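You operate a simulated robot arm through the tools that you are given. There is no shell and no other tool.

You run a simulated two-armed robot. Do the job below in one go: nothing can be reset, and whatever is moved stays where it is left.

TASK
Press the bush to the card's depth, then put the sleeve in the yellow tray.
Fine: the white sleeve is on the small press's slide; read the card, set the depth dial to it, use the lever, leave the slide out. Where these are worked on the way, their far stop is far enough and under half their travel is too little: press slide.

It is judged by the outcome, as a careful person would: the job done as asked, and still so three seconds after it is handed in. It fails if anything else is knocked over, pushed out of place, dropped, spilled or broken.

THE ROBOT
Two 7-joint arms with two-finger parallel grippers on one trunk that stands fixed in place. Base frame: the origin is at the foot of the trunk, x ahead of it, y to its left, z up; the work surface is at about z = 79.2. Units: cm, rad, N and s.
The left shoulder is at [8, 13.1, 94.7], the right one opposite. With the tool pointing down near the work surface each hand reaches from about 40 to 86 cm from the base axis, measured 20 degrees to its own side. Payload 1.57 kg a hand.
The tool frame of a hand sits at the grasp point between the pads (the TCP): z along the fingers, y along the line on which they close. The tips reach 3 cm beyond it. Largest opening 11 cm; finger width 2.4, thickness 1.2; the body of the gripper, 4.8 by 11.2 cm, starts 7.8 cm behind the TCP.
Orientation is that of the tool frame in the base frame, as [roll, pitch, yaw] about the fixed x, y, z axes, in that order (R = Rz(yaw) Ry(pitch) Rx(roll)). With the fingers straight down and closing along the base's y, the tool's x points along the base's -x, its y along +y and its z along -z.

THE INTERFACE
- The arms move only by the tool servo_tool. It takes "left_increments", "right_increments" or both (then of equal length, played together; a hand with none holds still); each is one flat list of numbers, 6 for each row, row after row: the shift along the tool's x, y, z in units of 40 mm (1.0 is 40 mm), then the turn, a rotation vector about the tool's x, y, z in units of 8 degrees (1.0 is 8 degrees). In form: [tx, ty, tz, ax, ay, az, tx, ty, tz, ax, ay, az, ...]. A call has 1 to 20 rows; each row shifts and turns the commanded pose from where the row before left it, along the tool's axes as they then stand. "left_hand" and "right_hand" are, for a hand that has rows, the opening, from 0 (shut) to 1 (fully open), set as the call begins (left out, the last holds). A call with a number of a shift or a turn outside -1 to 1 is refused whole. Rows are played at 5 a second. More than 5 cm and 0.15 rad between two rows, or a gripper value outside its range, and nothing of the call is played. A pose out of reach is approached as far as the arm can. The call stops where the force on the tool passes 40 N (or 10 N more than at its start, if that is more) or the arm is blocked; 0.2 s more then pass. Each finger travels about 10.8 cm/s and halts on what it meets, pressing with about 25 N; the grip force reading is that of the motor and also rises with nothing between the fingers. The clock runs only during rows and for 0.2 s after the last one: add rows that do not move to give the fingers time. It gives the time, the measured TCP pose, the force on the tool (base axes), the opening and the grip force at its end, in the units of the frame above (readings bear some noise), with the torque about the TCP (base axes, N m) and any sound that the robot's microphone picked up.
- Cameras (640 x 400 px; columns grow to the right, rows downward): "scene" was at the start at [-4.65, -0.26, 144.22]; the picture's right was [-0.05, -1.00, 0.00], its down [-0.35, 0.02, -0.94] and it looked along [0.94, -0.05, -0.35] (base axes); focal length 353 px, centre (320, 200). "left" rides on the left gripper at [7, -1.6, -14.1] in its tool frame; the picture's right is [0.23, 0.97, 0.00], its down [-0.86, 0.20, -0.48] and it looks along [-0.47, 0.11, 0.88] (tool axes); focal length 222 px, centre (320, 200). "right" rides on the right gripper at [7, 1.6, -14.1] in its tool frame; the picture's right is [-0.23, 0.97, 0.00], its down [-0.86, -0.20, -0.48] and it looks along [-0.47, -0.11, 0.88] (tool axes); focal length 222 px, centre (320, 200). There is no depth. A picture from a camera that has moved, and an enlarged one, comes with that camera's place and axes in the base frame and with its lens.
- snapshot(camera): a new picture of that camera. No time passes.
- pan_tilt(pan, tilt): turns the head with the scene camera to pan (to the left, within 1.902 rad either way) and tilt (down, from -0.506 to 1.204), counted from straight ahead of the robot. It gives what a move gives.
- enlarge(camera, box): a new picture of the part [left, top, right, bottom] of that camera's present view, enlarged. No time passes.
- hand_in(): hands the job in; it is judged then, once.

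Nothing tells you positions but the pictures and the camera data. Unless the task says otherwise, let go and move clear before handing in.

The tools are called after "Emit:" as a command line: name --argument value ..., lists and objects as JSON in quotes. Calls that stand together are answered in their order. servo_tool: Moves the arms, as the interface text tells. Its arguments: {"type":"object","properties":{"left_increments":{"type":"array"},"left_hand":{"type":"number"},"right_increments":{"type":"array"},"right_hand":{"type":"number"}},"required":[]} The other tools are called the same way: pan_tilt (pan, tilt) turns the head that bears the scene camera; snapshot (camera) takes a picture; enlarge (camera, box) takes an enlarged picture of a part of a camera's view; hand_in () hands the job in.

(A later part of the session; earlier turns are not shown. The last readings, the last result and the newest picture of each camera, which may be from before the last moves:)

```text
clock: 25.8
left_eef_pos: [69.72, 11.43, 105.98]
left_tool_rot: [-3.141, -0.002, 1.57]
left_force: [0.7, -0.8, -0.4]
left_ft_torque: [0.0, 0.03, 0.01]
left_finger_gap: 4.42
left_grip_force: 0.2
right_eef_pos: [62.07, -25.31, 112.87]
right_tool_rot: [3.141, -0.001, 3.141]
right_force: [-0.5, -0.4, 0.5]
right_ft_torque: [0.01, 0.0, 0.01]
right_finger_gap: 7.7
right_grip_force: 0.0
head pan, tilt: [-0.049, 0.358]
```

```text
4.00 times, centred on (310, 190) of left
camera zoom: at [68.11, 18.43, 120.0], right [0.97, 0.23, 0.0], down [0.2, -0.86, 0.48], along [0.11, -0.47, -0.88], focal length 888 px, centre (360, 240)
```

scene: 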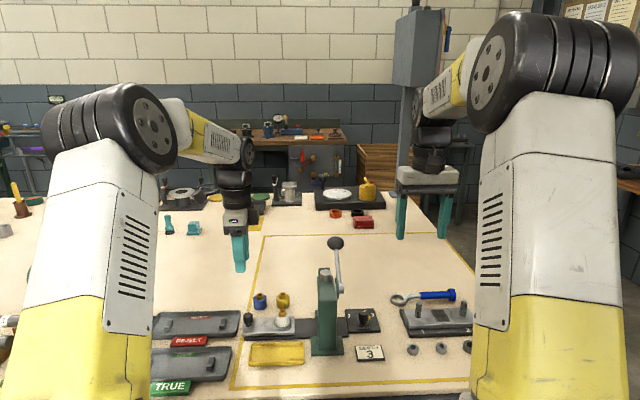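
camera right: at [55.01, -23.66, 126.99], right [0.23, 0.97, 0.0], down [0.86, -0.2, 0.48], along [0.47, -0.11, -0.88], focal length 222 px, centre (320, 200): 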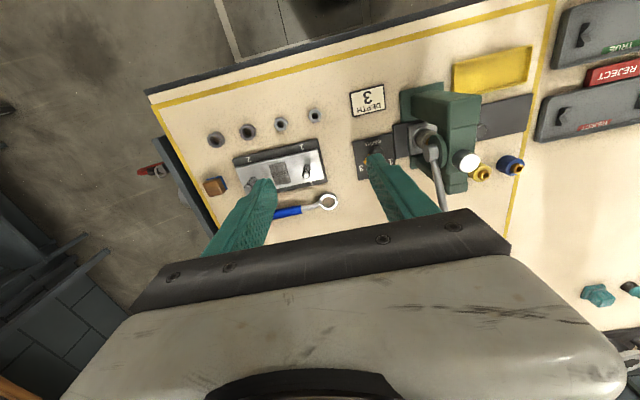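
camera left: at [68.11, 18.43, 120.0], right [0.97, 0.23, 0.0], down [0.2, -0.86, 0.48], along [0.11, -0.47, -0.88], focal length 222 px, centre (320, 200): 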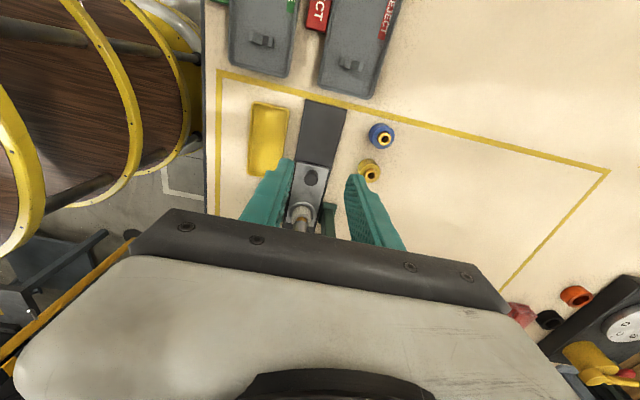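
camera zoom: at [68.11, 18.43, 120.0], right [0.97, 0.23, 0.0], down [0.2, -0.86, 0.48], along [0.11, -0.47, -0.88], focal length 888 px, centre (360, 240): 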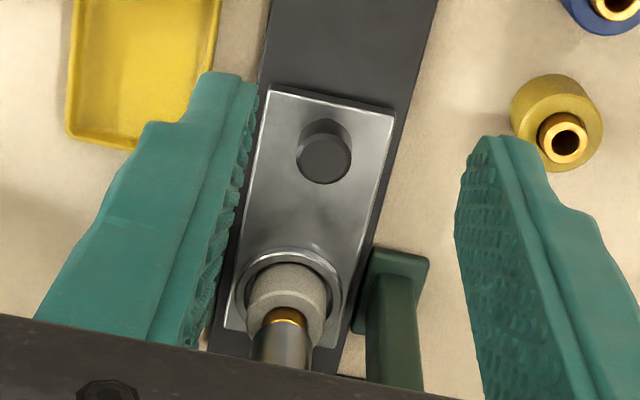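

The sleeve is aligned under the ram. I'll move the left hand away and bring the right hand above the lever ball.

Emit:
servo_tool --left_increments '[0.42, 0, -0.1, 0, 0, 0, 0.42, 0, -0.1, 0, 0, 0, 0.42, 0, -0.1, 0, 0, 0, 0.42, 0, -0.1, 0, 0, 0, 0.42, 0, -0.1, 0, 0, 0, 0.42, 0, -0.1, 0, 0, 0]' --right_increments '[-0.769, 0.683, -0.13, 0, 0, 0, -0.769, 0.683, -0.13, 0, 0, 0, -0.769, 0.683, -0.13, 0, 0, 0, -0.769, 0.683, -0.13, 0, 0, 0, -0.769, 0.683, -0.13, 0, 0, 0, -0.769, 0.683, -0.13, 0, 0, 0]'

Emit:
snapshot --camera "right"

Emit:
snapshot --camera "scene"

```text
clock: 27.2
left_eef_pos: [69.77, 21.41, 108.48]
left_tool_rot: [-3.141, 0.0, 1.572]
left_force: [0.0, -0.6, 0.6]
left_ft_torque: [0.03, -0.01, -0.01]
left_finger_gap: 4.42
left_grip_force: 0.1
right_eef_pos: [75.86, -9.43, 114.84]
right_tool_rot: [-3.141, -0.004, -3.141]
right_force: [0.6, -0.8, -1.1]
right_ft_torque: [0.01, -0.02, 0.0]
right_finger_gap: 7.71
right_grip_force: 0.0
right hand out of reach, approached as far as the arm can: row 5, 6
head pan, tilt: [-0.049, 0.358]
```

```text
taken
camera right: at [68.85, -7.83, 128.96], right [0.23, 0.97, 0.0], down [0.86, -0.2, 0.48], along [0.46, -0.11, -0.88], focal length 222 px, centre (320, 200)
```

right: 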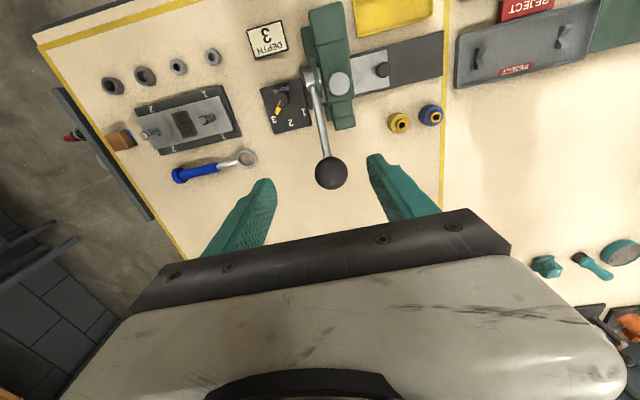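

```text
taken
```

scene: 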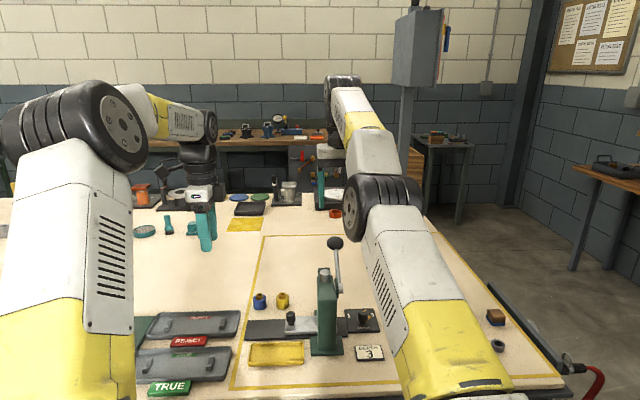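

At this height the arm runs out of reach, but it reaches further lower down. I'll tip the fingers 12° forward and come down partway, then check the pose.

Emit:
servo_tool --right_increments '[0, 0, 0, 0, -0.75, 0, 0, 0, 0, 0, -0.75, 0, 0.15, 0, 0.705, 0, 0, 0, 0.15, 0, 0.705, 0, 0, 0]'

Emit:
snapshot --camera "right"

Emit:
enlarge --camera "scene" --box '[260, 160, 440, 330]'

```text
clock: 28.2
left_eef_pos: [69.78, 21.37, 108.46]
left_tool_rot: [-3.141, 0.0, 1.571]
left_force: [-0.7, -0.3, 0.1]
left_ft_torque: [-0.01, -0.03, 0.01]
left_finger_gap: 4.4
left_grip_force: 0.0
right_eef_pos: [82.11, -8.79, 111.9]
right_tool_rot: [-3.142, 0.205, -3.141]
right_force: [0.4, -0.5, -0.3]
right_ft_torque: [0.01, 0.02, 0.02]
right_finger_gap: 7.69
right_grip_force: 0.1
right hand out of reach, approached as far as the arm can: row 1, 2, 3, 4
head pan, tilt: [-0.049, 0.358]
```

```text
taken
camera right: at [72.24, -7.23, 124.24], right [0.22, 0.97, 0.05], down [0.74, -0.2, 0.64], along [0.64, -0.11, -0.76], focal length 222 px, centre (320, 200)
```

right: 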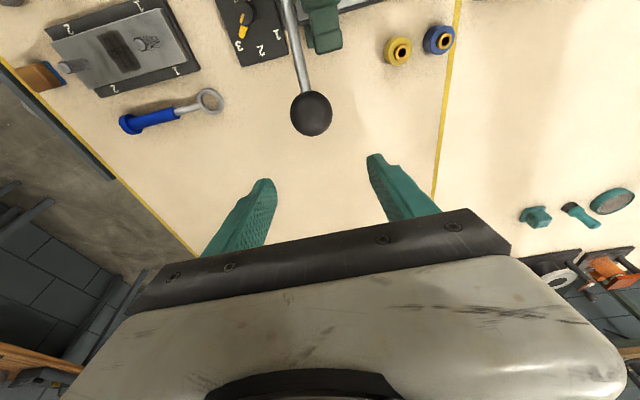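

```text
2.35 times, centred on (350, 245) of scene
camera zoom: at [-4.66, -0.25, 144.22], right [-0.05, -1.0, 0.0], down [-0.35, 0.02, -0.94], along [0.94, -0.05, -0.35], focal length 830 px, centre (249, 94)
```

zoom: 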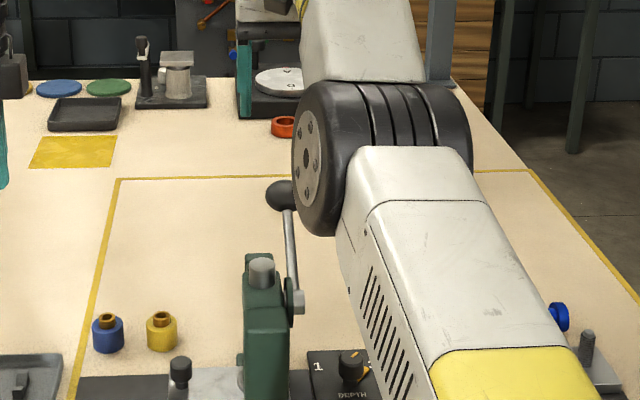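

The right hand is now above and slightly beyond the ball, still flagged as at the edge of reach. I'll lower it further and check where it actually is.

Emit:
servo_tool --right_increments '[0.145, 0, 0.68, 0, 0, 0, 0, 0, 0, 0, 0, 0]'

Emit:
snapshot --camera "right"

```text
clock: 28.8
left_eef_pos: [69.75, 21.49, 108.24]
left_tool_rot: [-3.141, -0.001, 1.572]
left_force: [-0.1, -0.2, 1.0]
left_ft_torque: [-0.02, 0.04, -0.01]
left_finger_gap: 4.39
left_grip_force: 0.1
right_eef_pos: [82.88, -8.75, 109.44]
right_tool_rot: [-3.141, 0.205, -3.141]
right_force: [0.7, -0.1, 0.6]
right_ft_torque: [0.03, 0.0, -0.01]
right_finger_gap: 7.68
right_grip_force: 0.1
right hand out of reach, approached as far as the arm can: row 1
head pan, tilt: [-0.049, 0.358]
```

```text
taken
camera right: at [73.15, -7.13, 121.73], right [0.22, 0.97, 0.05], down [0.74, -0.2, 0.64], along [0.64, -0.11, -0.76], focal length 222 px, centre (320, 200)
```

right: 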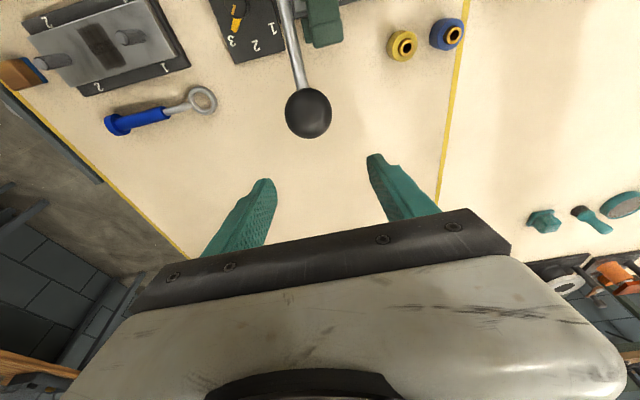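

The hand is hovering just beyond and above the ball, and still out of tolerance. I'll command down and slightly back towards the robot and watch how it converges.

Emit:
servo_tool --right_increments '[0.349, 0, 0.437, 0, 0, 0, 0, 0, 0, 0, 0, 0]'

```text
clock: 29.4
left_eef_pos: [69.83, 21.43, 108.33]
left_tool_rot: [3.141, 0.001, 1.572]
left_force: [0.6, 0.7, -0.5]
left_ft_torque: [-0.02, -0.01, 0.03]
left_finger_gap: 4.39
left_grip_force: 0.0
right_eef_pos: [83.44, -8.55, 107.94]
right_tool_rot: [-3.141, 0.209, -3.141]
right_force: [-0.7, 0.6, -0.1]
right_ft_torque: [0.0, -0.02, -0.01]
right_finger_gap: 7.71
right_grip_force: 0.0
right hand out of reach, approached as far as the arm can: row 1
head pan, tilt: [-0.049, 0.358]
```

The arm seems to have stretched to full length and is sliding along its reach limit. I'll back off inward and up to get it bending again.

Emit:
servo_tool --right_increments '[0.548, 0, -0.628, 0, 0, 0, 0.548, 0, -0.628, 0, 0, 0, 0.548, 0, -0.628, 0, 0, 0, 0, 0, 0, 0, 0, 0]'

Emit:
snapshot --camera "scene"

```text
clock: 30.4
left_eef_pos: [69.77, 21.42, 108.27]
left_tool_rot: [3.141, 0.001, 1.571]
left_force: [-0.6, 0.1, -0.7]
left_ft_torque: [-0.01, 0.0, -0.02]
left_finger_gap: 4.37
left_grip_force: 0.1
right_eef_pos: [80.3, -8.02, 115.84]
right_tool_rot: [-3.141, 0.209, 3.142]
right_force: [-0.1, 0.1, 1.0]
right_ft_torque: [0.02, -0.02, 0.0]
right_finger_gap: 7.7
right_grip_force: 0.1
right hand out of reach, approached as far as the arm can: row 1, 2, 3
head pan, tilt: [-0.049, 0.358]
```

```text
taken
```

scene: 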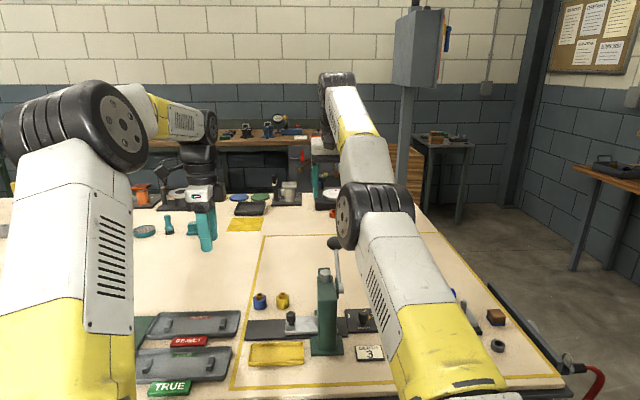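

It's still stretched. I'll command the hand back to the known good pose near (62, -25, 112) to unlock it.

Emit:
servo_tool --right_increments '[0, 0, 0, 0, 0.75, 0, 0, 0, 0, 0, 0.75, 0, 0.475, -0.8, 0, 0, 0, 0, 0.475, -0.8, 0, 0, 0, 0, 0.475, -0.8, 0, 0, 0, 0, 0.475, -0.8, 0, 0, 0, 0, 0.475, -0.8, 0, 0, 0, 0, 0, 0, 0, 0, 0, 0]'

Emit:
snapshot --camera "scene"

```text
clock: 32.2
left_eef_pos: [69.71, 21.37, 108.32]
left_tool_rot: [3.141, 0.0, 1.573]
left_force: [0.1, -0.3, -0.5]
left_ft_torque: [0.02, 0.03, 0.02]
left_finger_gap: 4.41
left_grip_force: 0.2
right_eef_pos: [74.87, -19.75, 116.7]
right_tool_rot: [-3.139, -0.003, -3.14]
right_force: [0.2, -0.4, -0.1]
right_ft_torque: [-0.02, 0.0, 0.01]
right_finger_gap: 7.69
right_grip_force: 0.0
right hand out of reach, approached as far as the arm can: row 1, 2, 3, 4, 5, 6, 7
head pan, tilt: [-0.049, 0.358]
```

```text
taken
```

scene: 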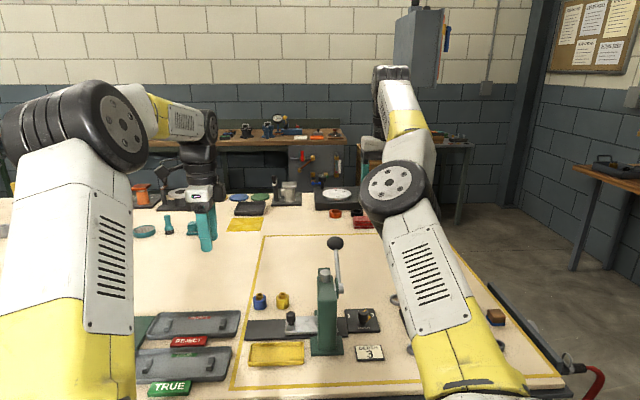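

It's still lagging behind the command. I'll send several tiny rows to let it converge.

Emit:
servo_tool --right_increments '[0.05, 0, 0, 0, 0, 0, 0.05, 0, 0, 0, 0, 0, 0.05, 0, 0, 0, 0, 0, 0.05, 0, 0, 0, 0, 0, 0.05, 0, 0, 0, 0, 0]'

```text
clock: 33.4
left_eef_pos: [69.73, 21.46, 108.36]
left_tool_rot: [3.141, 0.001, 1.572]
left_force: [0.5, 0.2, 0.0]
left_ft_torque: [0.01, 0.0, -0.01]
left_finger_gap: 4.41
left_grip_force: 0.0
right_eef_pos: [74.86, -19.66, 117.04]
right_tool_rot: [-3.142, -0.001, 3.139]
right_force: [0.2, -0.9, -0.4]
right_ft_torque: [-0.01, -0.03, -0.02]
right_finger_gap: 7.69
right_grip_force: 0.1
right hand out of reach, approached as far as the arm can: row 2, 4
head pan, tilt: [-0.049, 0.358]
```

The arm is locked straight, so I'll command motion directly inward along the line from the hand's wrist to the shoulder. That path stays clear of everything.

Emit:
servo_tool --right_increments '[0.8, 0.08, 0.58, 0, 0, 0, 0.8, 0.08, 0.58, 0, 0, 0, 0.8, 0.08, 0.58, 0, 0, 0]'

```text
clock: 34.2
left_eef_pos: [69.74, 21.37, 108.49]
left_tool_rot: [-3.141, 0.001, 1.571]
left_force: [-0.5, 0.0, -1.2]
left_ft_torque: [-0.03, 0.01, 0.02]
left_finger_gap: 4.39
left_grip_force: 0.0
right_eef_pos: [75.27, -19.6, 115.8]
right_tool_rot: [-3.14, -0.002, 3.141]
right_force: [-0.4, -0.3, 0.1]
right_ft_torque: [0.02, 0.02, -0.03]
right_finger_gap: 7.7
right_grip_force: 0.1
right hand out of reach, approached as far as the arm can: row 1, 2, 3
head pan, tilt: [-0.049, 0.358]
```

Still locked. The elbow may have passed slightly through straight, so I'll push outward once, then inward.

Emit:
servo_tool --right_increments '[-0.8, 0, -0.58, 0, 0, 0, -0.8, 0, -0.58, 0, 0, 0, 0.4, 0.04, 0.29, 0, 0, 0, 0.4, 0.04, 0.29, 0, 0, 0, 0.4, 0.04, 0.29, 0, 0, 0, 0.4, 0.04, 0.29, 0, 0, 0, 0.4, 0.04, 0.29, 0, 0, 0, 0.4, 0.04, 0.29, 0, 0, 0]'

Emit:
snapshot --camera "scene"

```text
clock: 36.0
left_eef_pos: [69.87, 21.59, 108.4]
left_tool_rot: [-3.142, -0.001, 1.571]
left_force: [0.3, -0.4, -0.5]
left_ft_torque: [0.02, -0.02, 0.0]
left_finger_gap: 4.42
left_grip_force: 0.0
right_eef_pos: [74.83, -19.28, 117.2]
right_tool_rot: [3.141, -0.002, -3.141]
right_force: [-0.9, 1.0, -0.1]
right_ft_torque: [-0.03, 0.01, 0.01]
right_finger_gap: 7.69
right_grip_force: 0.1
right hand out of reach, approached as far as the arm can: row 1, 2, 3, 4, 5, 6, 7, 8
head pan, tilt: [-0.049, 0.358]
```

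```text
taken
```

scene: 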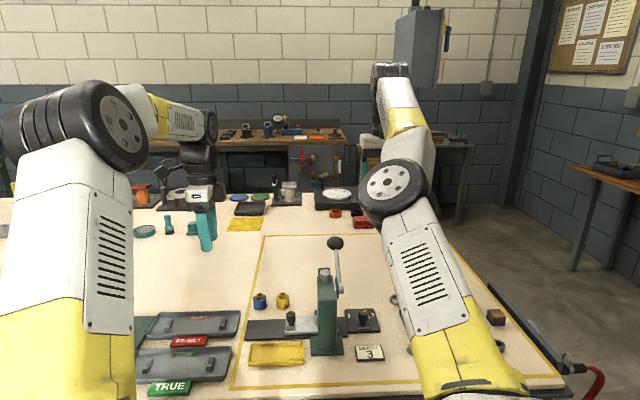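

Still locked. I'll try a large downward move with an inward component, off to the side where it's clear of the lever.

Emit:
servo_tool --right_increments '[0.5, -0.2, 0.9, 0, 0, 0, 0.5, -0.2, 0.9, 0, 0, 0, 0.5, -0.2, 0.9, 0, 0, 0]'

```text
clock: 36.8
left_eef_pos: [69.81, 21.43, 108.43]
left_tool_rot: [-3.141, -0.001, 1.57]
left_force: [-0.1, -0.4, 0.6]
left_ft_torque: [-0.02, 0.02, 0.01]
left_finger_gap: 4.4
left_grip_force: 0.1
right_eef_pos: [77.5, -22.33, 109.86]
right_tool_rot: [3.141, -0.002, -3.14]
right_force: [-0.2, 0.1, 0.5]
right_ft_torque: [-0.01, -0.02, 0.0]
right_finger_gap: 7.69
right_grip_force: 0.2
right hand out of reach, approached as far as the arm can: row 1, 2, 3
head pan, tilt: [-0.049, 0.358]
```

It's still sliding along the limit. I'll test whether turning the wrist is flagged too, which should tell me what is limiting it.

Emit:
servo_tool --right_increments '[0, 0, 0, 0, 0, -0.9, 0, 0, 0, 0, 0, -0.9, 0, 0, 0, 0, 0, -0.9, 0.4, 0, 0, 0, 0, 0, 0.4, 0, 0, 0, 0, 0]'

Emit:
snapshot --camera "scene"

```text
clock: 38.0
left_eef_pos: [69.83, 21.51, 108.38]
left_tool_rot: [-3.141, 0.001, 1.57]
left_force: [0.1, -0.5, -0.5]
left_ft_torque: [-0.07, -0.01, -0.01]
left_finger_gap: 4.39
left_grip_force: 0.0
right_eef_pos: [77.1, -23.88, 110.66]
right_tool_rot: [3.141, -0.004, -2.763]
right_force: [0.7, -0.4, 0.0]
right_ft_torque: [0.0, -0.01, 0.03]
right_finger_gap: 7.7
right_grip_force: 0.1
right hand out of reach, approached as far as the arm can: row 4, 5
head pan, tilt: [-0.049, 0.358]
```

```text
taken
```

scene: 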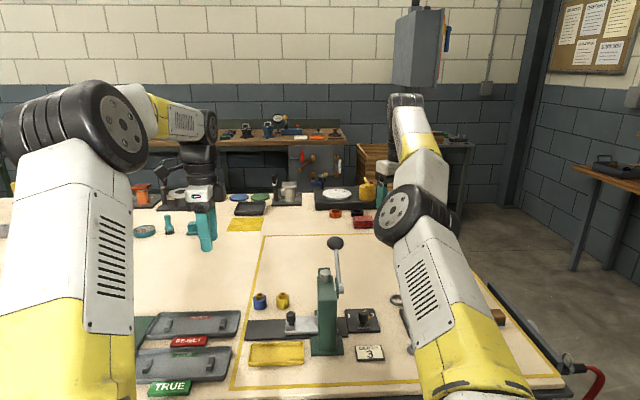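

Rotation is free; only inward translation is blocked. I'll turn the hand to the yaw it had at the dial, where the arm worked well, and try inward again.

Emit:
servo_tool --right_increments '[0, 0, 0, 0, 0, -0.95, 0, 0, 0, 0, 0, -0.95, 0, 0, 0, 0, 0, -0.95, 0, 0, 0, 0, 0, -0.95, 0, 0, 0, 0, 0, -0.95, 0, 0, 0, 0, 0, -0.95, 0, 0, 0, 0, 0, -0.95, 0, 0, 0, 0, 0, -0.95, 0, 0, 0, 0, 0, -0.95, 0, 0.5, 0.3, 0, 0, 0, 0, 0.5, 0.3, 0, 0, 0, 0, 0.5, 0.3, 0, 0, 0]'

Emit:
snapshot --camera "scene"

```text
clock: 40.6
left_eef_pos: [69.79, 21.43, 108.29]
left_tool_rot: [3.142, -0.001, 1.572]
left_force: [0.0, -0.3, 0.6]
left_ft_torque: [-0.01, -0.01, -0.03]
left_finger_gap: 4.41
left_grip_force: 0.0
right_eef_pos: [77.27, -24.69, 109.56]
right_tool_rot: [3.138, 0.0, -1.57]
right_force: [-0.3, -0.6, -0.6]
right_ft_torque: [-0.03, -0.04, -0.01]
right_finger_gap: 7.7
right_grip_force: 0.0
right hand out of reach, approached as far as the arm can: row 10, 11, 12
head pan, tilt: [-0.049, 0.358]
```

```text
taken
```

scene: 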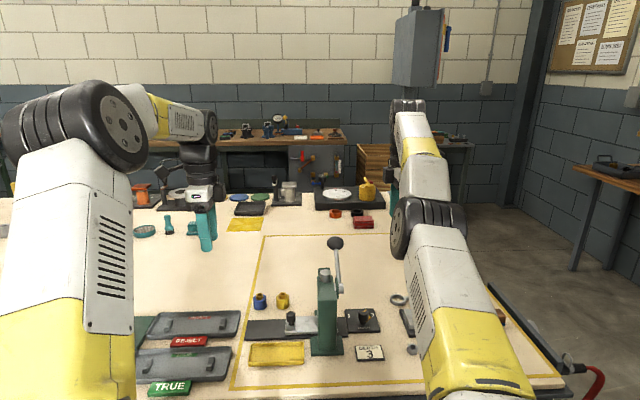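

It's still blocked. I'll try a long tangential move up and back, which should require the elbow to take part.

Emit:
servo_tool --right_increments '[0, 0.45, -0.8, 0, 0, 0, 0, 0.5, -0.8, 0, 0, 0, 0, 0.55, -0.8, 0, 0, 0, 0, 0.6, -0.8, 0, 0, 0, 0, 0.65, -0.8, 0, 0, 0, 0, 0.7, -0.7, 0, 0, 0]'

Emit:
snapshot --camera "scene"

```text
clock: 42.0
left_eef_pos: [69.73, 21.41, 108.33]
left_tool_rot: [-3.142, 0.001, 1.571]
left_force: [0.2, -0.2, -0.4]
left_ft_torque: [0.01, 0.02, 0.0]
left_finger_gap: 4.38
left_grip_force: 0.0
right_eef_pos: [65.74, -25.02, 128.11]
right_tool_rot: [3.14, 0.001, -1.569]
right_force: [0.9, -0.1, -0.5]
right_ft_torque: [-0.04, 0.04, -0.01]
right_finger_gap: 7.72
right_grip_force: 0.0
right hand out of reach, approached as far as the arm can: row 1, 2, 3
head pan, tilt: [-0.049, 0.358]
```

```text
taken
```

scene: 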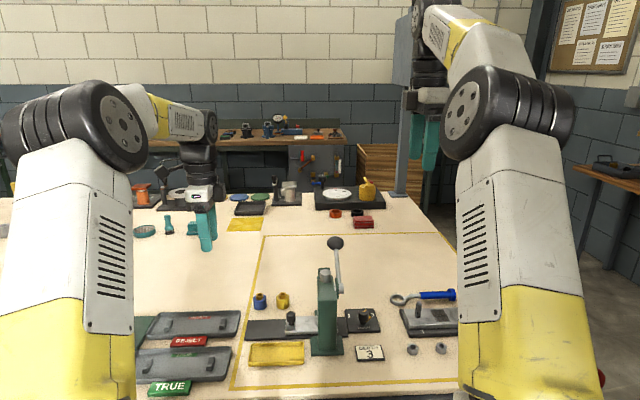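

The arm is bent and responding again. I'll re-approach tilted and staying well inside the reach limit: yaw back, tilt 12° forward, then move to about (72, -8.8, 110).

Emit:
servo_tool --right_increments '[0, 0, 0.27, 0, 0, 0.9375, 0, 0, 0.27, 0, 0, 0.9375, 0, 0, 0.27, 0, 0, 0.9375, 0, 0, 0.27, 0, 0, 0.9375, 0, 0, 0.27, 0, 0, 0.9375, 0, 0, 0.27, 0, 0, 0.9375, 0, 0, 0.27, 0, 0, 0.9375, 0, 0, 0.27, 0, 0, 0.9375, 0, 0, 0.27, 0, 0, 0.9375, 0, 0, 0.27, 0, 0, 0.9375, 0, 0, 0.27, 0, 0, 0.9375, 0, 0, 0.27, 0, 0, 0.9375, 0, 0, 0, 0, -0.75, 0, 0, 0, 0, 0, -0.75, 0]'

Emit:
servo_tool --right_increments '[-0.256, 0.81, 0.31, 0, 0, 0, -0.256, 0.81, 0.31, 0, 0, 0, -0.256, 0.81, 0.31, 0, 0, 0, -0.256, 0.81, 0.31, 0, 0, 0, -0.256, 0.81, 0.31, 0, 0, 0]'

Emit:
snapshot --camera "right"

Emit:
snapshot --camera "scene"

```text
clock: 45.0
left_eef_pos: [69.69, 21.46, 108.34]
left_tool_rot: [3.139, -0.002, 1.571]
left_force: [0.7, 0.9, -0.5]
left_ft_torque: [0.05, 0.01, 0.0]
left_finger_gap: 4.4
left_grip_force: 0.1
right_eef_pos: [65.97, -24.93, 115.27]
right_tool_rot: [-3.141, 0.209, -3.141]
right_force: [0.3, 0.9, 0.2]
right_ft_torque: [-0.01, 0.05, 0.0]
right_finger_gap: 7.69
right_grip_force: 0.1
head pan, tilt: [-0.049, 0.358]
```

```text
clock: 46.2
left_eef_pos: [69.88, 21.44, 108.38]
left_tool_rot: [3.141, -0.001, 1.571]
left_force: [0.3, -0.8, 0.6]
left_ft_torque: [0.03, -0.02, -0.01]
left_finger_gap: 4.39
left_grip_force: 0.1
right_eef_pos: [72.03, -8.72, 110.24]
right_tool_rot: [-3.14, 0.209, 3.141]
right_force: [0.1, -0.5, 0.1]
right_ft_torque: [0.01, -0.01, 0.01]
right_finger_gap: 7.72
right_grip_force: 0.0
head pan, tilt: [-0.049, 0.358]
```

```text
taken
camera right: at [62.21, -7.16, 122.62], right [0.22, 0.97, 0.05], down [0.74, -0.2, 0.65], along [0.64, -0.11, -0.76], focal length 222 px, centre (320, 200)
```

right: 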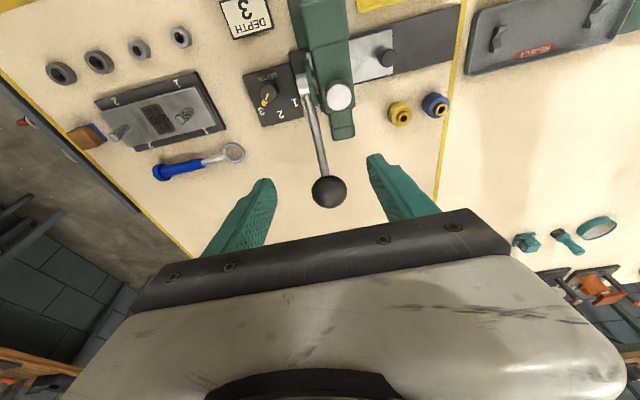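

```text
taken
```

scene: 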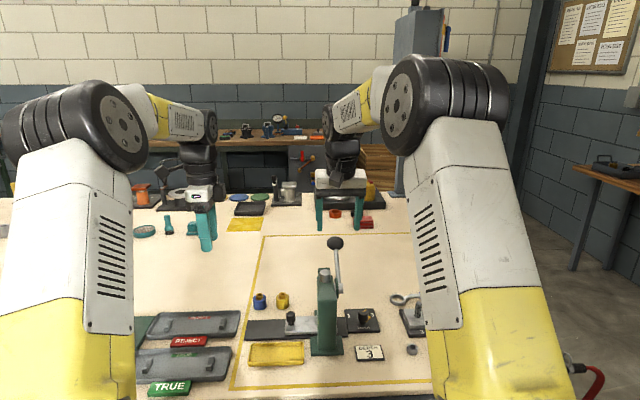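

The ball lines up between the fingers. I'll move down and forward to straddle it.

Emit:
servo_tool --right_increments '[-0.38, -0.01, 0.643, 0, 0, 0, -0.38, -0.01, 0.643, 0, 0, 0, -0.38, -0.01, 0.643, 0, 0, 0, -0.38, -0.01, 0.643, 0, 0, 0]'

Emit:
snapshot --camera "right"

Emit:
enlarge --camera "scene" --box '[260, 160, 440, 330]'

```text
clock: 47.2
left_eef_pos: [69.78, 21.36, 108.34]
left_tool_rot: [-3.141, 0.0, 1.57]
left_force: [-0.3, 0.3, 0.9]
left_ft_torque: [0.0, -0.02, 0.01]
left_finger_gap: 4.4
left_grip_force: 0.0
right_eef_pos: [80.04, -8.85, 101.28]
right_tool_rot: [-3.142, 0.209, -3.141]
right_force: [0.2, -0.7, 0.0]
right_ft_torque: [0.01, -0.02, -0.02]
right_finger_gap: 7.73
right_grip_force: 0.1
head pan, tilt: [-0.049, 0.358]
```

```text
taken
camera right: at [70.27, -7.26, 113.69], right [0.22, 0.97, 0.05], down [0.74, -0.2, 0.65], along [0.64, -0.11, -0.76], focal length 222 px, centre (320, 200)
```

right: 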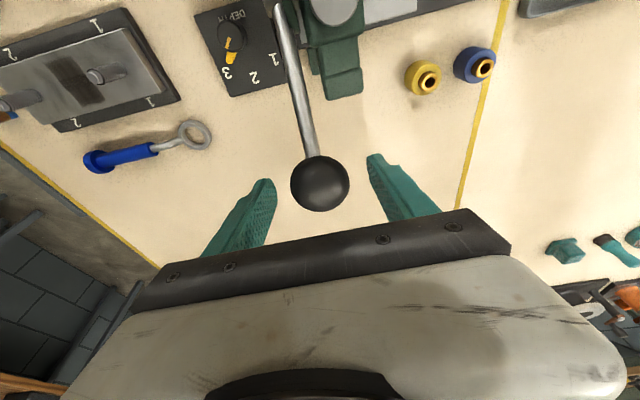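

```text
2.35 times, centred on (350, 245) of scene
camera zoom: at [-4.67, -0.26, 144.22], right [-0.05, -1.0, 0.0], down [-0.35, 0.02, -0.94], along [0.94, -0.05, -0.35], focal length 830 px, centre (249, 94)
```

zoom: 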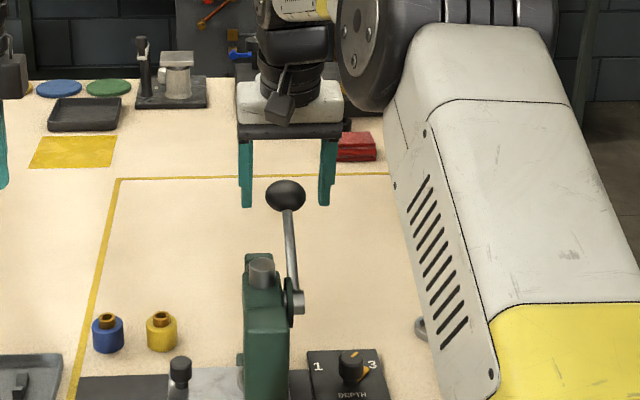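

The fingers straddle the ball with the tips just below its centre. I'll close on it.

Emit:
servo_tool --right_increments '[0, 0, 0, 0, 0, 0, 0, 0, 0, 0, 0, 0, 0, 0, 0, 0, 0, 0]' --right_hand 0.0

Emit:
snapshot --camera "right"

```text
clock: 48.0
left_eef_pos: [69.82, 21.5, 108.41]
left_tool_rot: [-3.141, 0.001, 1.57]
left_force: [0.0, 0.5, 0.6]
left_ft_torque: [0.01, 0.02, 0.02]
left_finger_gap: 4.39
left_grip_force: 0.2
right_eef_pos: [80.26, -8.92, 101.24]
right_tool_rot: [-3.141, 0.21, 3.141]
right_force: [2.4, -3.4, -2.3]
right_ft_torque: [-0.06, -0.37, -0.13]
right_finger_gap: 4.71
right_grip_force: 45.1
head pan, tilt: [-0.049, 0.358]
```

```text
taken
camera right: at [70.3, -7.32, 113.66], right [0.22, 0.97, 0.05], down [0.74, -0.2, 0.65], along [0.64, -0.11, -0.76], focal length 222 px, centre (320, 200)
```

right: 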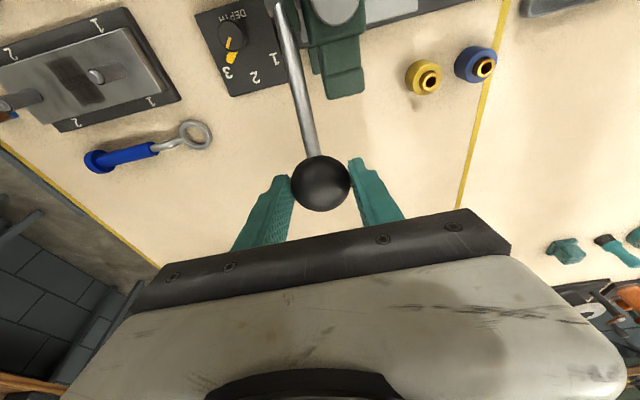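

The ball is held (4.7 cm). I'll swing the lever down along its arc in stages, watching the force.

Emit:
servo_tool --right_increments '[-0.042, 0, 0.169, 0, 0, 0, -0.042, 0, 0.169, 0, 0, 0, -0.025, 0, 0.172, 0, 0, 0, -0.025, 0, 0.172, 0, 0, 0, -0.007, 0, 0.174, 0, 0, 0, -0.007, 0, 0.174, 0, 0, 0]'

Emit:
snapshot --camera "right"

Emit:
enlarge --camera "scene" --box '[260, 160, 440, 330]'

```text
clock: 49.4
left_eef_pos: [69.89, 21.39, 108.42]
left_tool_rot: [-3.141, 0.0, 1.572]
left_force: [-0.1, -0.4, -0.1]
left_ft_torque: [0.02, 0.04, -0.02]
left_finger_gap: 4.39
left_grip_force: 0.0
right_eef_pos: [81.47, -8.89, 97.56]
right_tool_rot: [3.141, 0.212, 3.141]
right_force: [-3.3, -3.9, 11.8]
right_ft_torque: [-0.03, 1.26, -0.02]
right_finger_gap: 4.74
right_grip_force: 44.9
head pan, tilt: [-0.049, 0.358]
```

```text
taken
camera right: at [71.7, -7.34, 109.91], right [0.22, 0.97, 0.05], down [0.74, -0.2, 0.65], along [0.64, -0.11, -0.76], focal length 222 px, centre (320, 200)
```

right: 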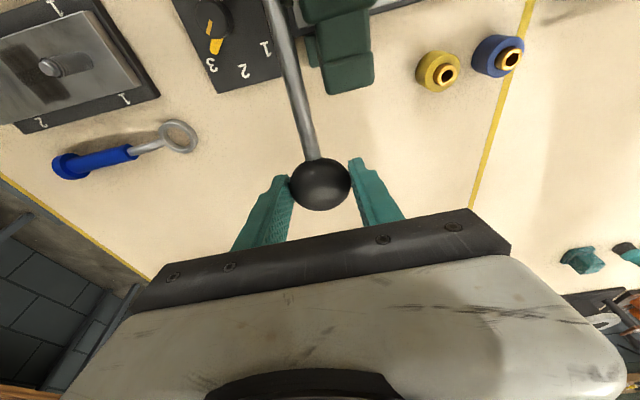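

```text
2.35 times, centred on (350, 245) of scene
camera zoom: at [-4.69, -0.27, 144.22], right [-0.05, -1.0, 0.0], down [-0.35, 0.02, -0.94], along [0.94, -0.05, -0.35], focal length 830 px, centre (249, 94)
```

zoom: 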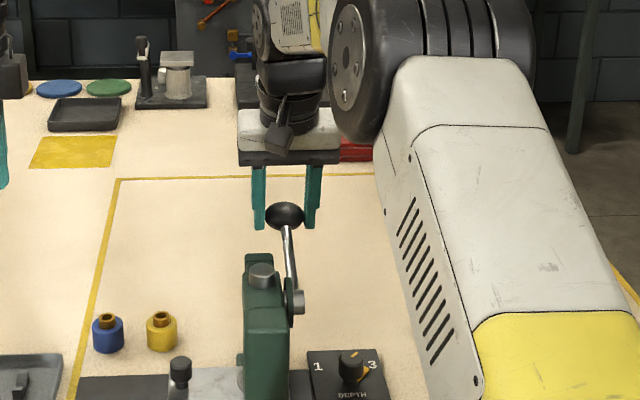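

The lever follows. Continuing past horizontal.

Emit:
servo_tool --right_increments '[0.013, 0, 0.173, 0, 0, 0, 0.013, 0, 0.173, 0, 0, 0, 0.03, 0, 0.172, 0, 0, 0, 0.03, 0, 0.172, 0, 0, 0, 0.048, 0, 0.168, 0, 0, 0, 0.048, 0, 0.168, 0, 0, 0]'

Emit:
snapshot --camera "right"

Emit:
enlarge --camera "scene" --box '[260, 160, 440, 330]'

```text
clock: 50.8
left_eef_pos: [69.88, 21.41, 108.28]
left_tool_rot: [3.141, 0.001, 1.571]
left_force: [0.6, -0.8, 0.6]
left_ft_torque: [0.02, 0.02, 0.05]
left_finger_gap: 4.41
left_grip_force: 0.0
right_eef_pos: [81.72, -8.97, 93.29]
right_tool_rot: [3.141, 0.208, -3.141]
right_force: [6.0, -4.5, 11.4]
right_ft_torque: [-0.03, 1.12, 0.0]
right_finger_gap: 4.75
right_grip_force: 45.1
head pan, tilt: [-0.049, 0.358]
```

```text
taken
camera right: at [71.91, -7.33, 105.61], right [0.22, 0.97, 0.05], down [0.74, -0.2, 0.65], along [0.64, -0.11, -0.76], focal length 222 px, centre (320, 200)
```

right: 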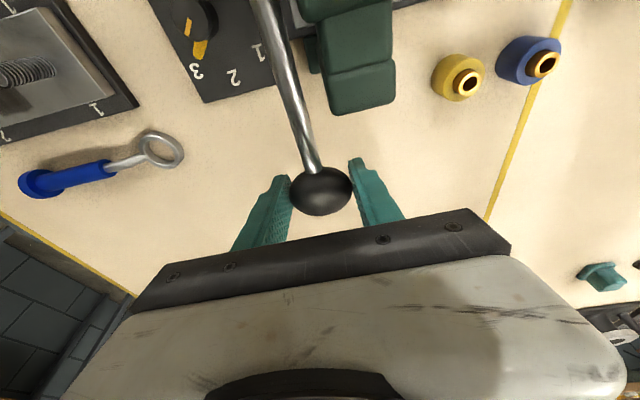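

```text
2.35 times, centred on (350, 245) of scene
camera zoom: at [-4.64, -0.27, 144.22], right [-0.05, -1.0, 0.0], down [-0.35, 0.02, -0.94], along [0.94, -0.05, -0.35], focal length 830 px, centre (249, 94)
```

zoom: 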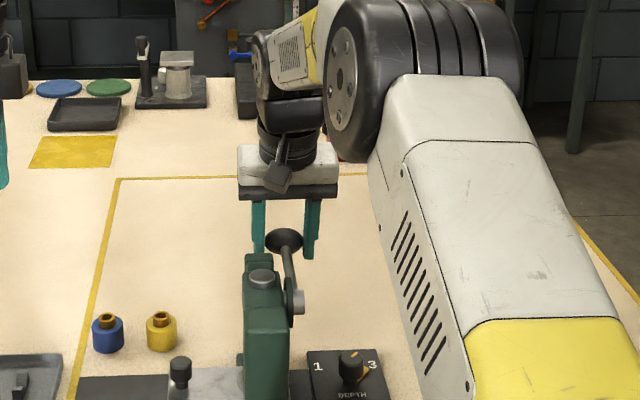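

Smooth so far at about 11 N. I'll continue down while easing out the tilt so the hand clears the press head.

Emit:
servo_tool --right_increments '[0.0505, 0, 0.1656, 0, 0.1875, 0, 0.0556, 0, 0.1626, 0, 0.1875, 0, 0.0612, 0, 0.1624, 0, 0.1875, 0, 0.0612, 0, 0.1584, 0, 0.1875, 0]'

Emit:
snapshot --camera "right"

Emit:
enlarge --camera "scene" --box '[260, 200, 420, 330]'

Emit:
snapshot --camera "left"

```text
clock: 51.8
left_eef_pos: [69.83, 21.5, 108.38]
left_tool_rot: [3.141, 0.0, 1.571]
left_force: [-0.3, -0.7, -0.3]
left_ft_torque: [0.02, 0.02, 0.0]
left_finger_gap: 4.41
left_grip_force: 0.1
right_eef_pos: [81.27, -8.94, 90.84]
right_tool_rot: [3.141, 0.11, 3.141]
right_force: [9.5, -5.7, 28.7]
right_ft_torque: [-0.03, -0.31, -0.06]
right_finger_gap: 4.72
right_grip_force: 45.0
head pan, tilt: [-0.049, 0.358]
```

```text
taken
camera right: at [72.79, -7.34, 104.18], right [0.23, 0.97, 0.03], down [0.8, -0.2, 0.57], along [0.56, -0.11, -0.82], focal length 222 px, centre (320, 200)
```

right: 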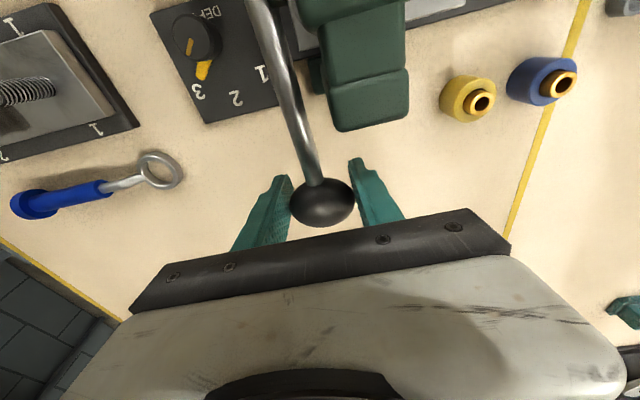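

```text
3.08 times, centred on (340, 265) of scene
camera zoom: at [-4.72, -0.26, 144.22], right [-0.05, -1.0, 0.0], down [-0.35, 0.02, -0.94], along [0.94, -0.05, -0.35], focal length 1086 px, centre (258, 0)
```

zoom: 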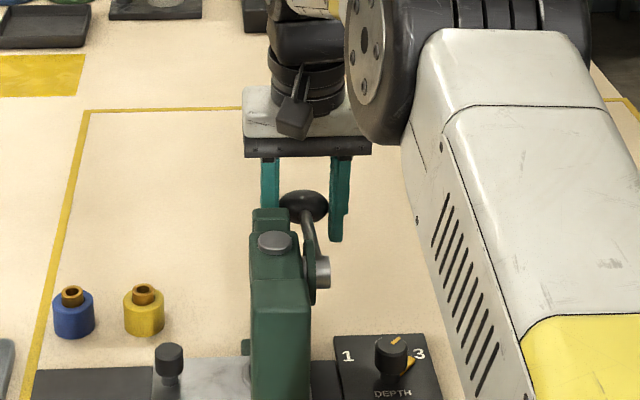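

```text
taken
camera left: at [68.16, 28.45, 122.42], right [0.97, 0.23, 0.0], down [0.2, -0.86, 0.48], along [0.11, -0.47, -0.88], focal length 222 px, centre (320, 200)
```

left: 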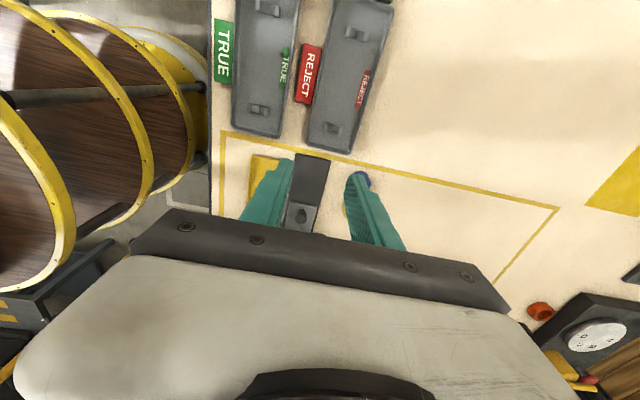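

The force rises to 29 N and the ram is nearly down, so it's pressing now. I'll continue gently to the stop.

Emit:
servo_tool --right_increments '[0.034, 0, 0.078, 0, 0.09, 0, 0.034, 0, 0.078, 0, 0.09, 0, 0.036, 0, 0.077, 0, 0.09, 0, 0.036, 0, 0.077, 0, 0.09, 0]'

Emit:
snapshot --camera "right"

Emit:
enlarge --camera "scene" --box '[260, 200, 420, 330]'

```text
clock: 52.4
left_eef_pos: [69.71, 21.45, 108.35]
left_tool_rot: [-3.141, 0.0, 1.57]
left_force: [0.2, 0.2, 0.1]
left_ft_torque: [0.0, 0.02, 0.01]
left_finger_gap: 4.42
left_grip_force: 0.1
right_eef_pos: [81.33, -8.91, 90.7]
right_tool_rot: [3.141, 0.092, -3.141]
right_force: [-10.4, -1.7, 11.8]
right_ft_torque: [0.06, -0.34, -0.19]
right_finger_gap: 4.74
right_grip_force: 45.6
head pan, tilt: [-0.049, 0.358]
stopped in row 3 (right hand): the force on the tool passed its limit at 42 N (the readings are from after the stop); the commanded pose is now the measured one
```

```text
taken
camera right: at [72.96, -7.34, 104.16], right [0.23, 0.97, 0.02], down [0.81, -0.2, 0.55], along [0.54, -0.11, -0.83], focal length 222 px, centre (320, 200)
```

right: 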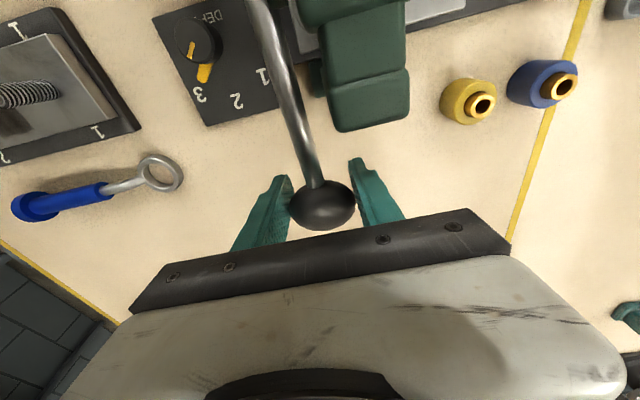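

```text
3.08 times, centred on (340, 265) of scene
camera zoom: at [-4.75, -0.26, 144.21], right [-0.05, -1.0, 0.0], down [-0.35, 0.02, -0.94], along [0.94, -0.05, -0.35], focal length 1086 px, centre (258, 0)
```

zoom: 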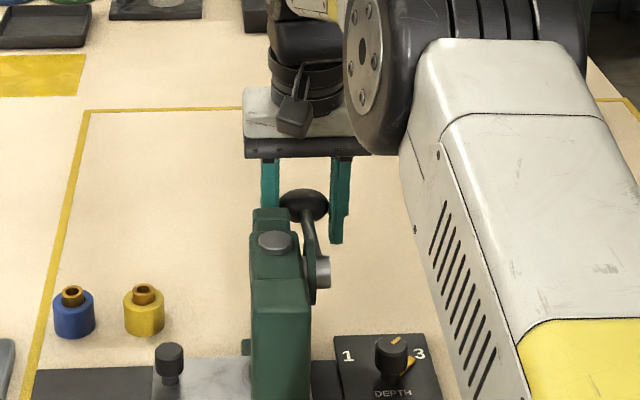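

I stopped at 42 N. To tell the hard stop from press-fit resistance, I'll push again slowly in fine steps.

Emit:
servo_tool --right_increments '[0.008, 0, 0.026, 0, 0, 0, 0.008, 0, 0.026, 0, 0, 0, 0.008, 0, 0.026, 0, 0, 0, 0.008, 0, 0.026, 0, 0, 0, 0.008, 0, 0.026, 0, 0, 0, 0.008, 0, 0.026, 0, 0, 0, 0.008, 0, 0.026, 0, 0, 0, 0.008, 0, 0.026, 0, 0, 0]'

Emit:
enlarge --camera "scene" --box '[300, 230, 380, 330]'

```text
clock: 54.2
left_eef_pos: [69.72, 21.46, 108.26]
left_tool_rot: [-3.141, 0.0, 1.571]
left_force: [-0.3, -0.6, 0.0]
left_ft_torque: [0.02, 0.02, 0.03]
left_finger_gap: 4.42
left_grip_force: 0.2
right_eef_pos: [81.25, -8.89, 90.06]
right_tool_rot: [3.14, 0.097, 3.141]
right_force: [7.9, -0.6, 28.0]
right_ft_torque: [0.0, -0.19, -0.03]
right_finger_gap: 4.75
right_grip_force: 45.5
head pan, tilt: [-0.049, 0.358]
```

```text
4.00 times, centred on (340, 280) of scene
camera zoom: at [-4.71, -0.25, 144.22], right [-0.05, -1.0, 0.0], down [-0.35, 0.02, -0.94], along [0.94, -0.05, -0.35], focal length 1412 px, centre (240, -120)
```

zoom: 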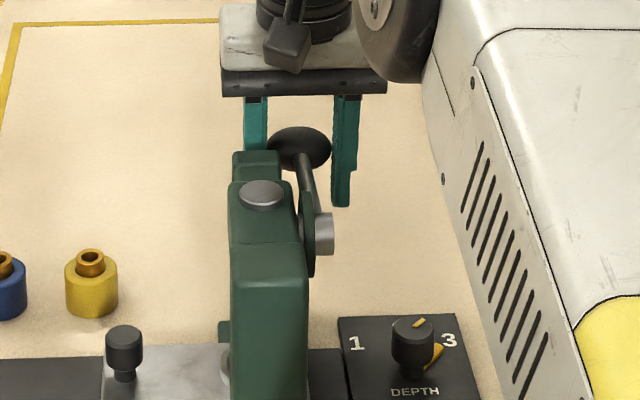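

The fingers have been slipping down over the ball, so the lever is only about 8° below level and the pressing has only just begun. I'll raise the hand a little and see whether the lever holds or springs back, then push from above with closed fingertips.

Emit:
servo_tool --right_increments '[-0.01, 0, -0.2, 0, 0, 0, -0.01, 0, -0.2, 0, 0, 0, -0.01, 0, -0.2, 0, 0, 0, 0, 0, 0, 0, 0, 0]'

Emit:
snapshot --camera "right"

Emit:
enlarge --camera "scene" --box '[300, 230, 380, 330]'

```text
clock: 55.2
left_eef_pos: [69.66, 21.46, 108.41]
left_tool_rot: [-3.141, 0.0, 1.57]
left_force: [-0.6, -0.7, 0.0]
left_ft_torque: [-0.02, -0.01, 0.0]
left_finger_gap: 4.39
left_grip_force: 0.1
right_eef_pos: [80.72, -8.88, 91.89]
right_tool_rot: [-3.141, 0.083, -3.141]
right_force: [-17.0, -1.6, -7.9]
right_ft_torque: [-0.01, -1.43, 0.01]
right_finger_gap: 4.62
right_grip_force: 44.9
head pan, tilt: [-0.049, 0.358]
```

```text
taken
camera right: at [72.58, -7.34, 105.4], right [0.23, 0.97, 0.02], down [0.81, -0.2, 0.55], along [0.54, -0.11, -0.84], focal length 222 px, centre (320, 200)
```

right: 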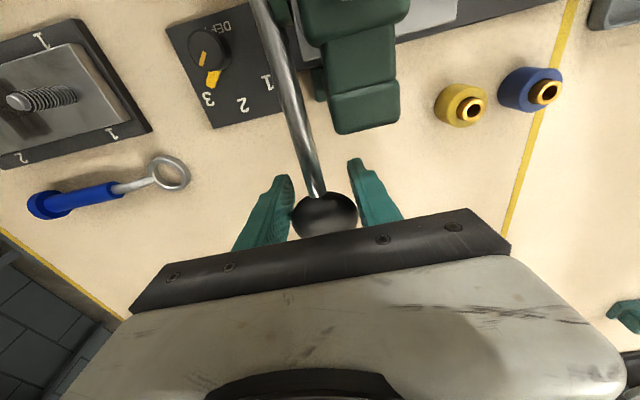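

```text
4.00 times, centred on (340, 280) of scene
camera zoom: at [-4.71, -0.26, 144.22], right [-0.05, -1.0, 0.0], down [-0.35, 0.02, -0.94], along [0.94, -0.05, -0.35], focal length 1412 px, centre (240, -120)
```

zoom: 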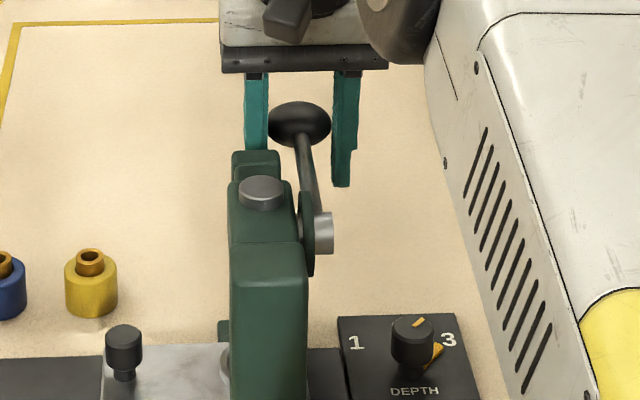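

The lever stays where it's put and doesn't spring back. I'll open, rise above the ball, then close the fingers to push on its top.

Emit:
servo_tool --right_increments '[0, 0, 0, 0, 0, 0, 0, 0, 0, 0, 0, 0, 0, 0, 0, 0, 0, 0, -0.062, 0, -0.75, 0, 0, 0, -0.062, 0, -0.75, 0, 0, 0, -0.062, 0, -0.75, 0, 0, 0]' --right_hand 0.7

Emit:
servo_tool --right_increments '[0, 0, 0, 0, -0.2, 0, 0, 0, 0, 0, -0.2, 0, 0, 0, 0, 0, 0, 0, 0, 0, 0, 0, 0, 0]' --right_hand 0.0

Emit:
snapshot --camera "right"

Emit:
enlarge --camera "scene" --box '[290, 200, 390, 330]'

```text
clock: 56.6
left_eef_pos: [69.8, 21.46, 108.33]
left_tool_rot: [3.141, 0.0, 1.57]
left_force: [0.1, -0.7, 0.3]
left_ft_torque: [-0.03, 0.0, -0.02]
left_finger_gap: 4.37
left_grip_force: 0.0
right_eef_pos: [80.88, -8.86, 101.19]
right_tool_rot: [-3.141, 0.088, 3.141]
right_force: [1.1, -0.3, 0.0]
right_ft_torque: [0.0, 0.03, -0.01]
right_finger_gap: 7.69
right_grip_force: 0.0
head pan, tilt: [-0.049, 0.358]
```

```text
clock: 57.6
left_eef_pos: [69.7, 21.46, 108.33]
left_tool_rot: [-3.141, -0.001, 1.571]
left_force: [-0.9, 1.0, 0.8]
left_ft_torque: [0.0, 0.0, 0.0]
left_finger_gap: 4.42
left_grip_force: 0.0
right_eef_pos: [80.82, -8.9, 101.25]
right_tool_rot: [3.141, 0.146, 3.141]
right_force: [-9.2, -0.8, 4.3]
right_ft_torque: [-0.01, 1.39, -0.04]
right_finger_gap: 4.72
right_grip_force: 44.9
head pan, tilt: [-0.049, 0.358]
```

```text
taken
camera right: at [71.84, -7.34, 114.16], right [0.22, 0.97, 0.03], down [0.78, -0.2, 0.6], along [0.59, -0.11, -0.8], focal length 222 px, centre (320, 200)
```

right: 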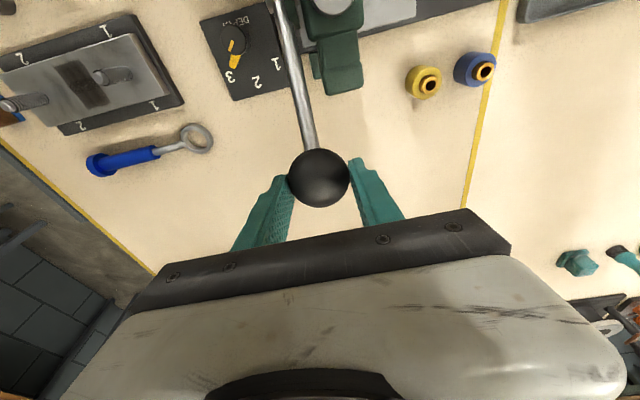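

```text
3.08 times, centred on (340, 265) of scene
camera zoom: at [-4.69, -0.26, 144.22], right [-0.05, -1.0, 0.0], down [-0.35, 0.02, -0.94], along [0.94, -0.05, -0.35], focal length 1086 px, centre (258, 0)
```

zoom: 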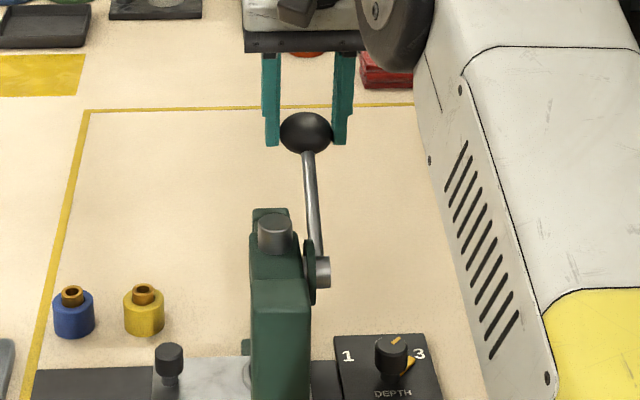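

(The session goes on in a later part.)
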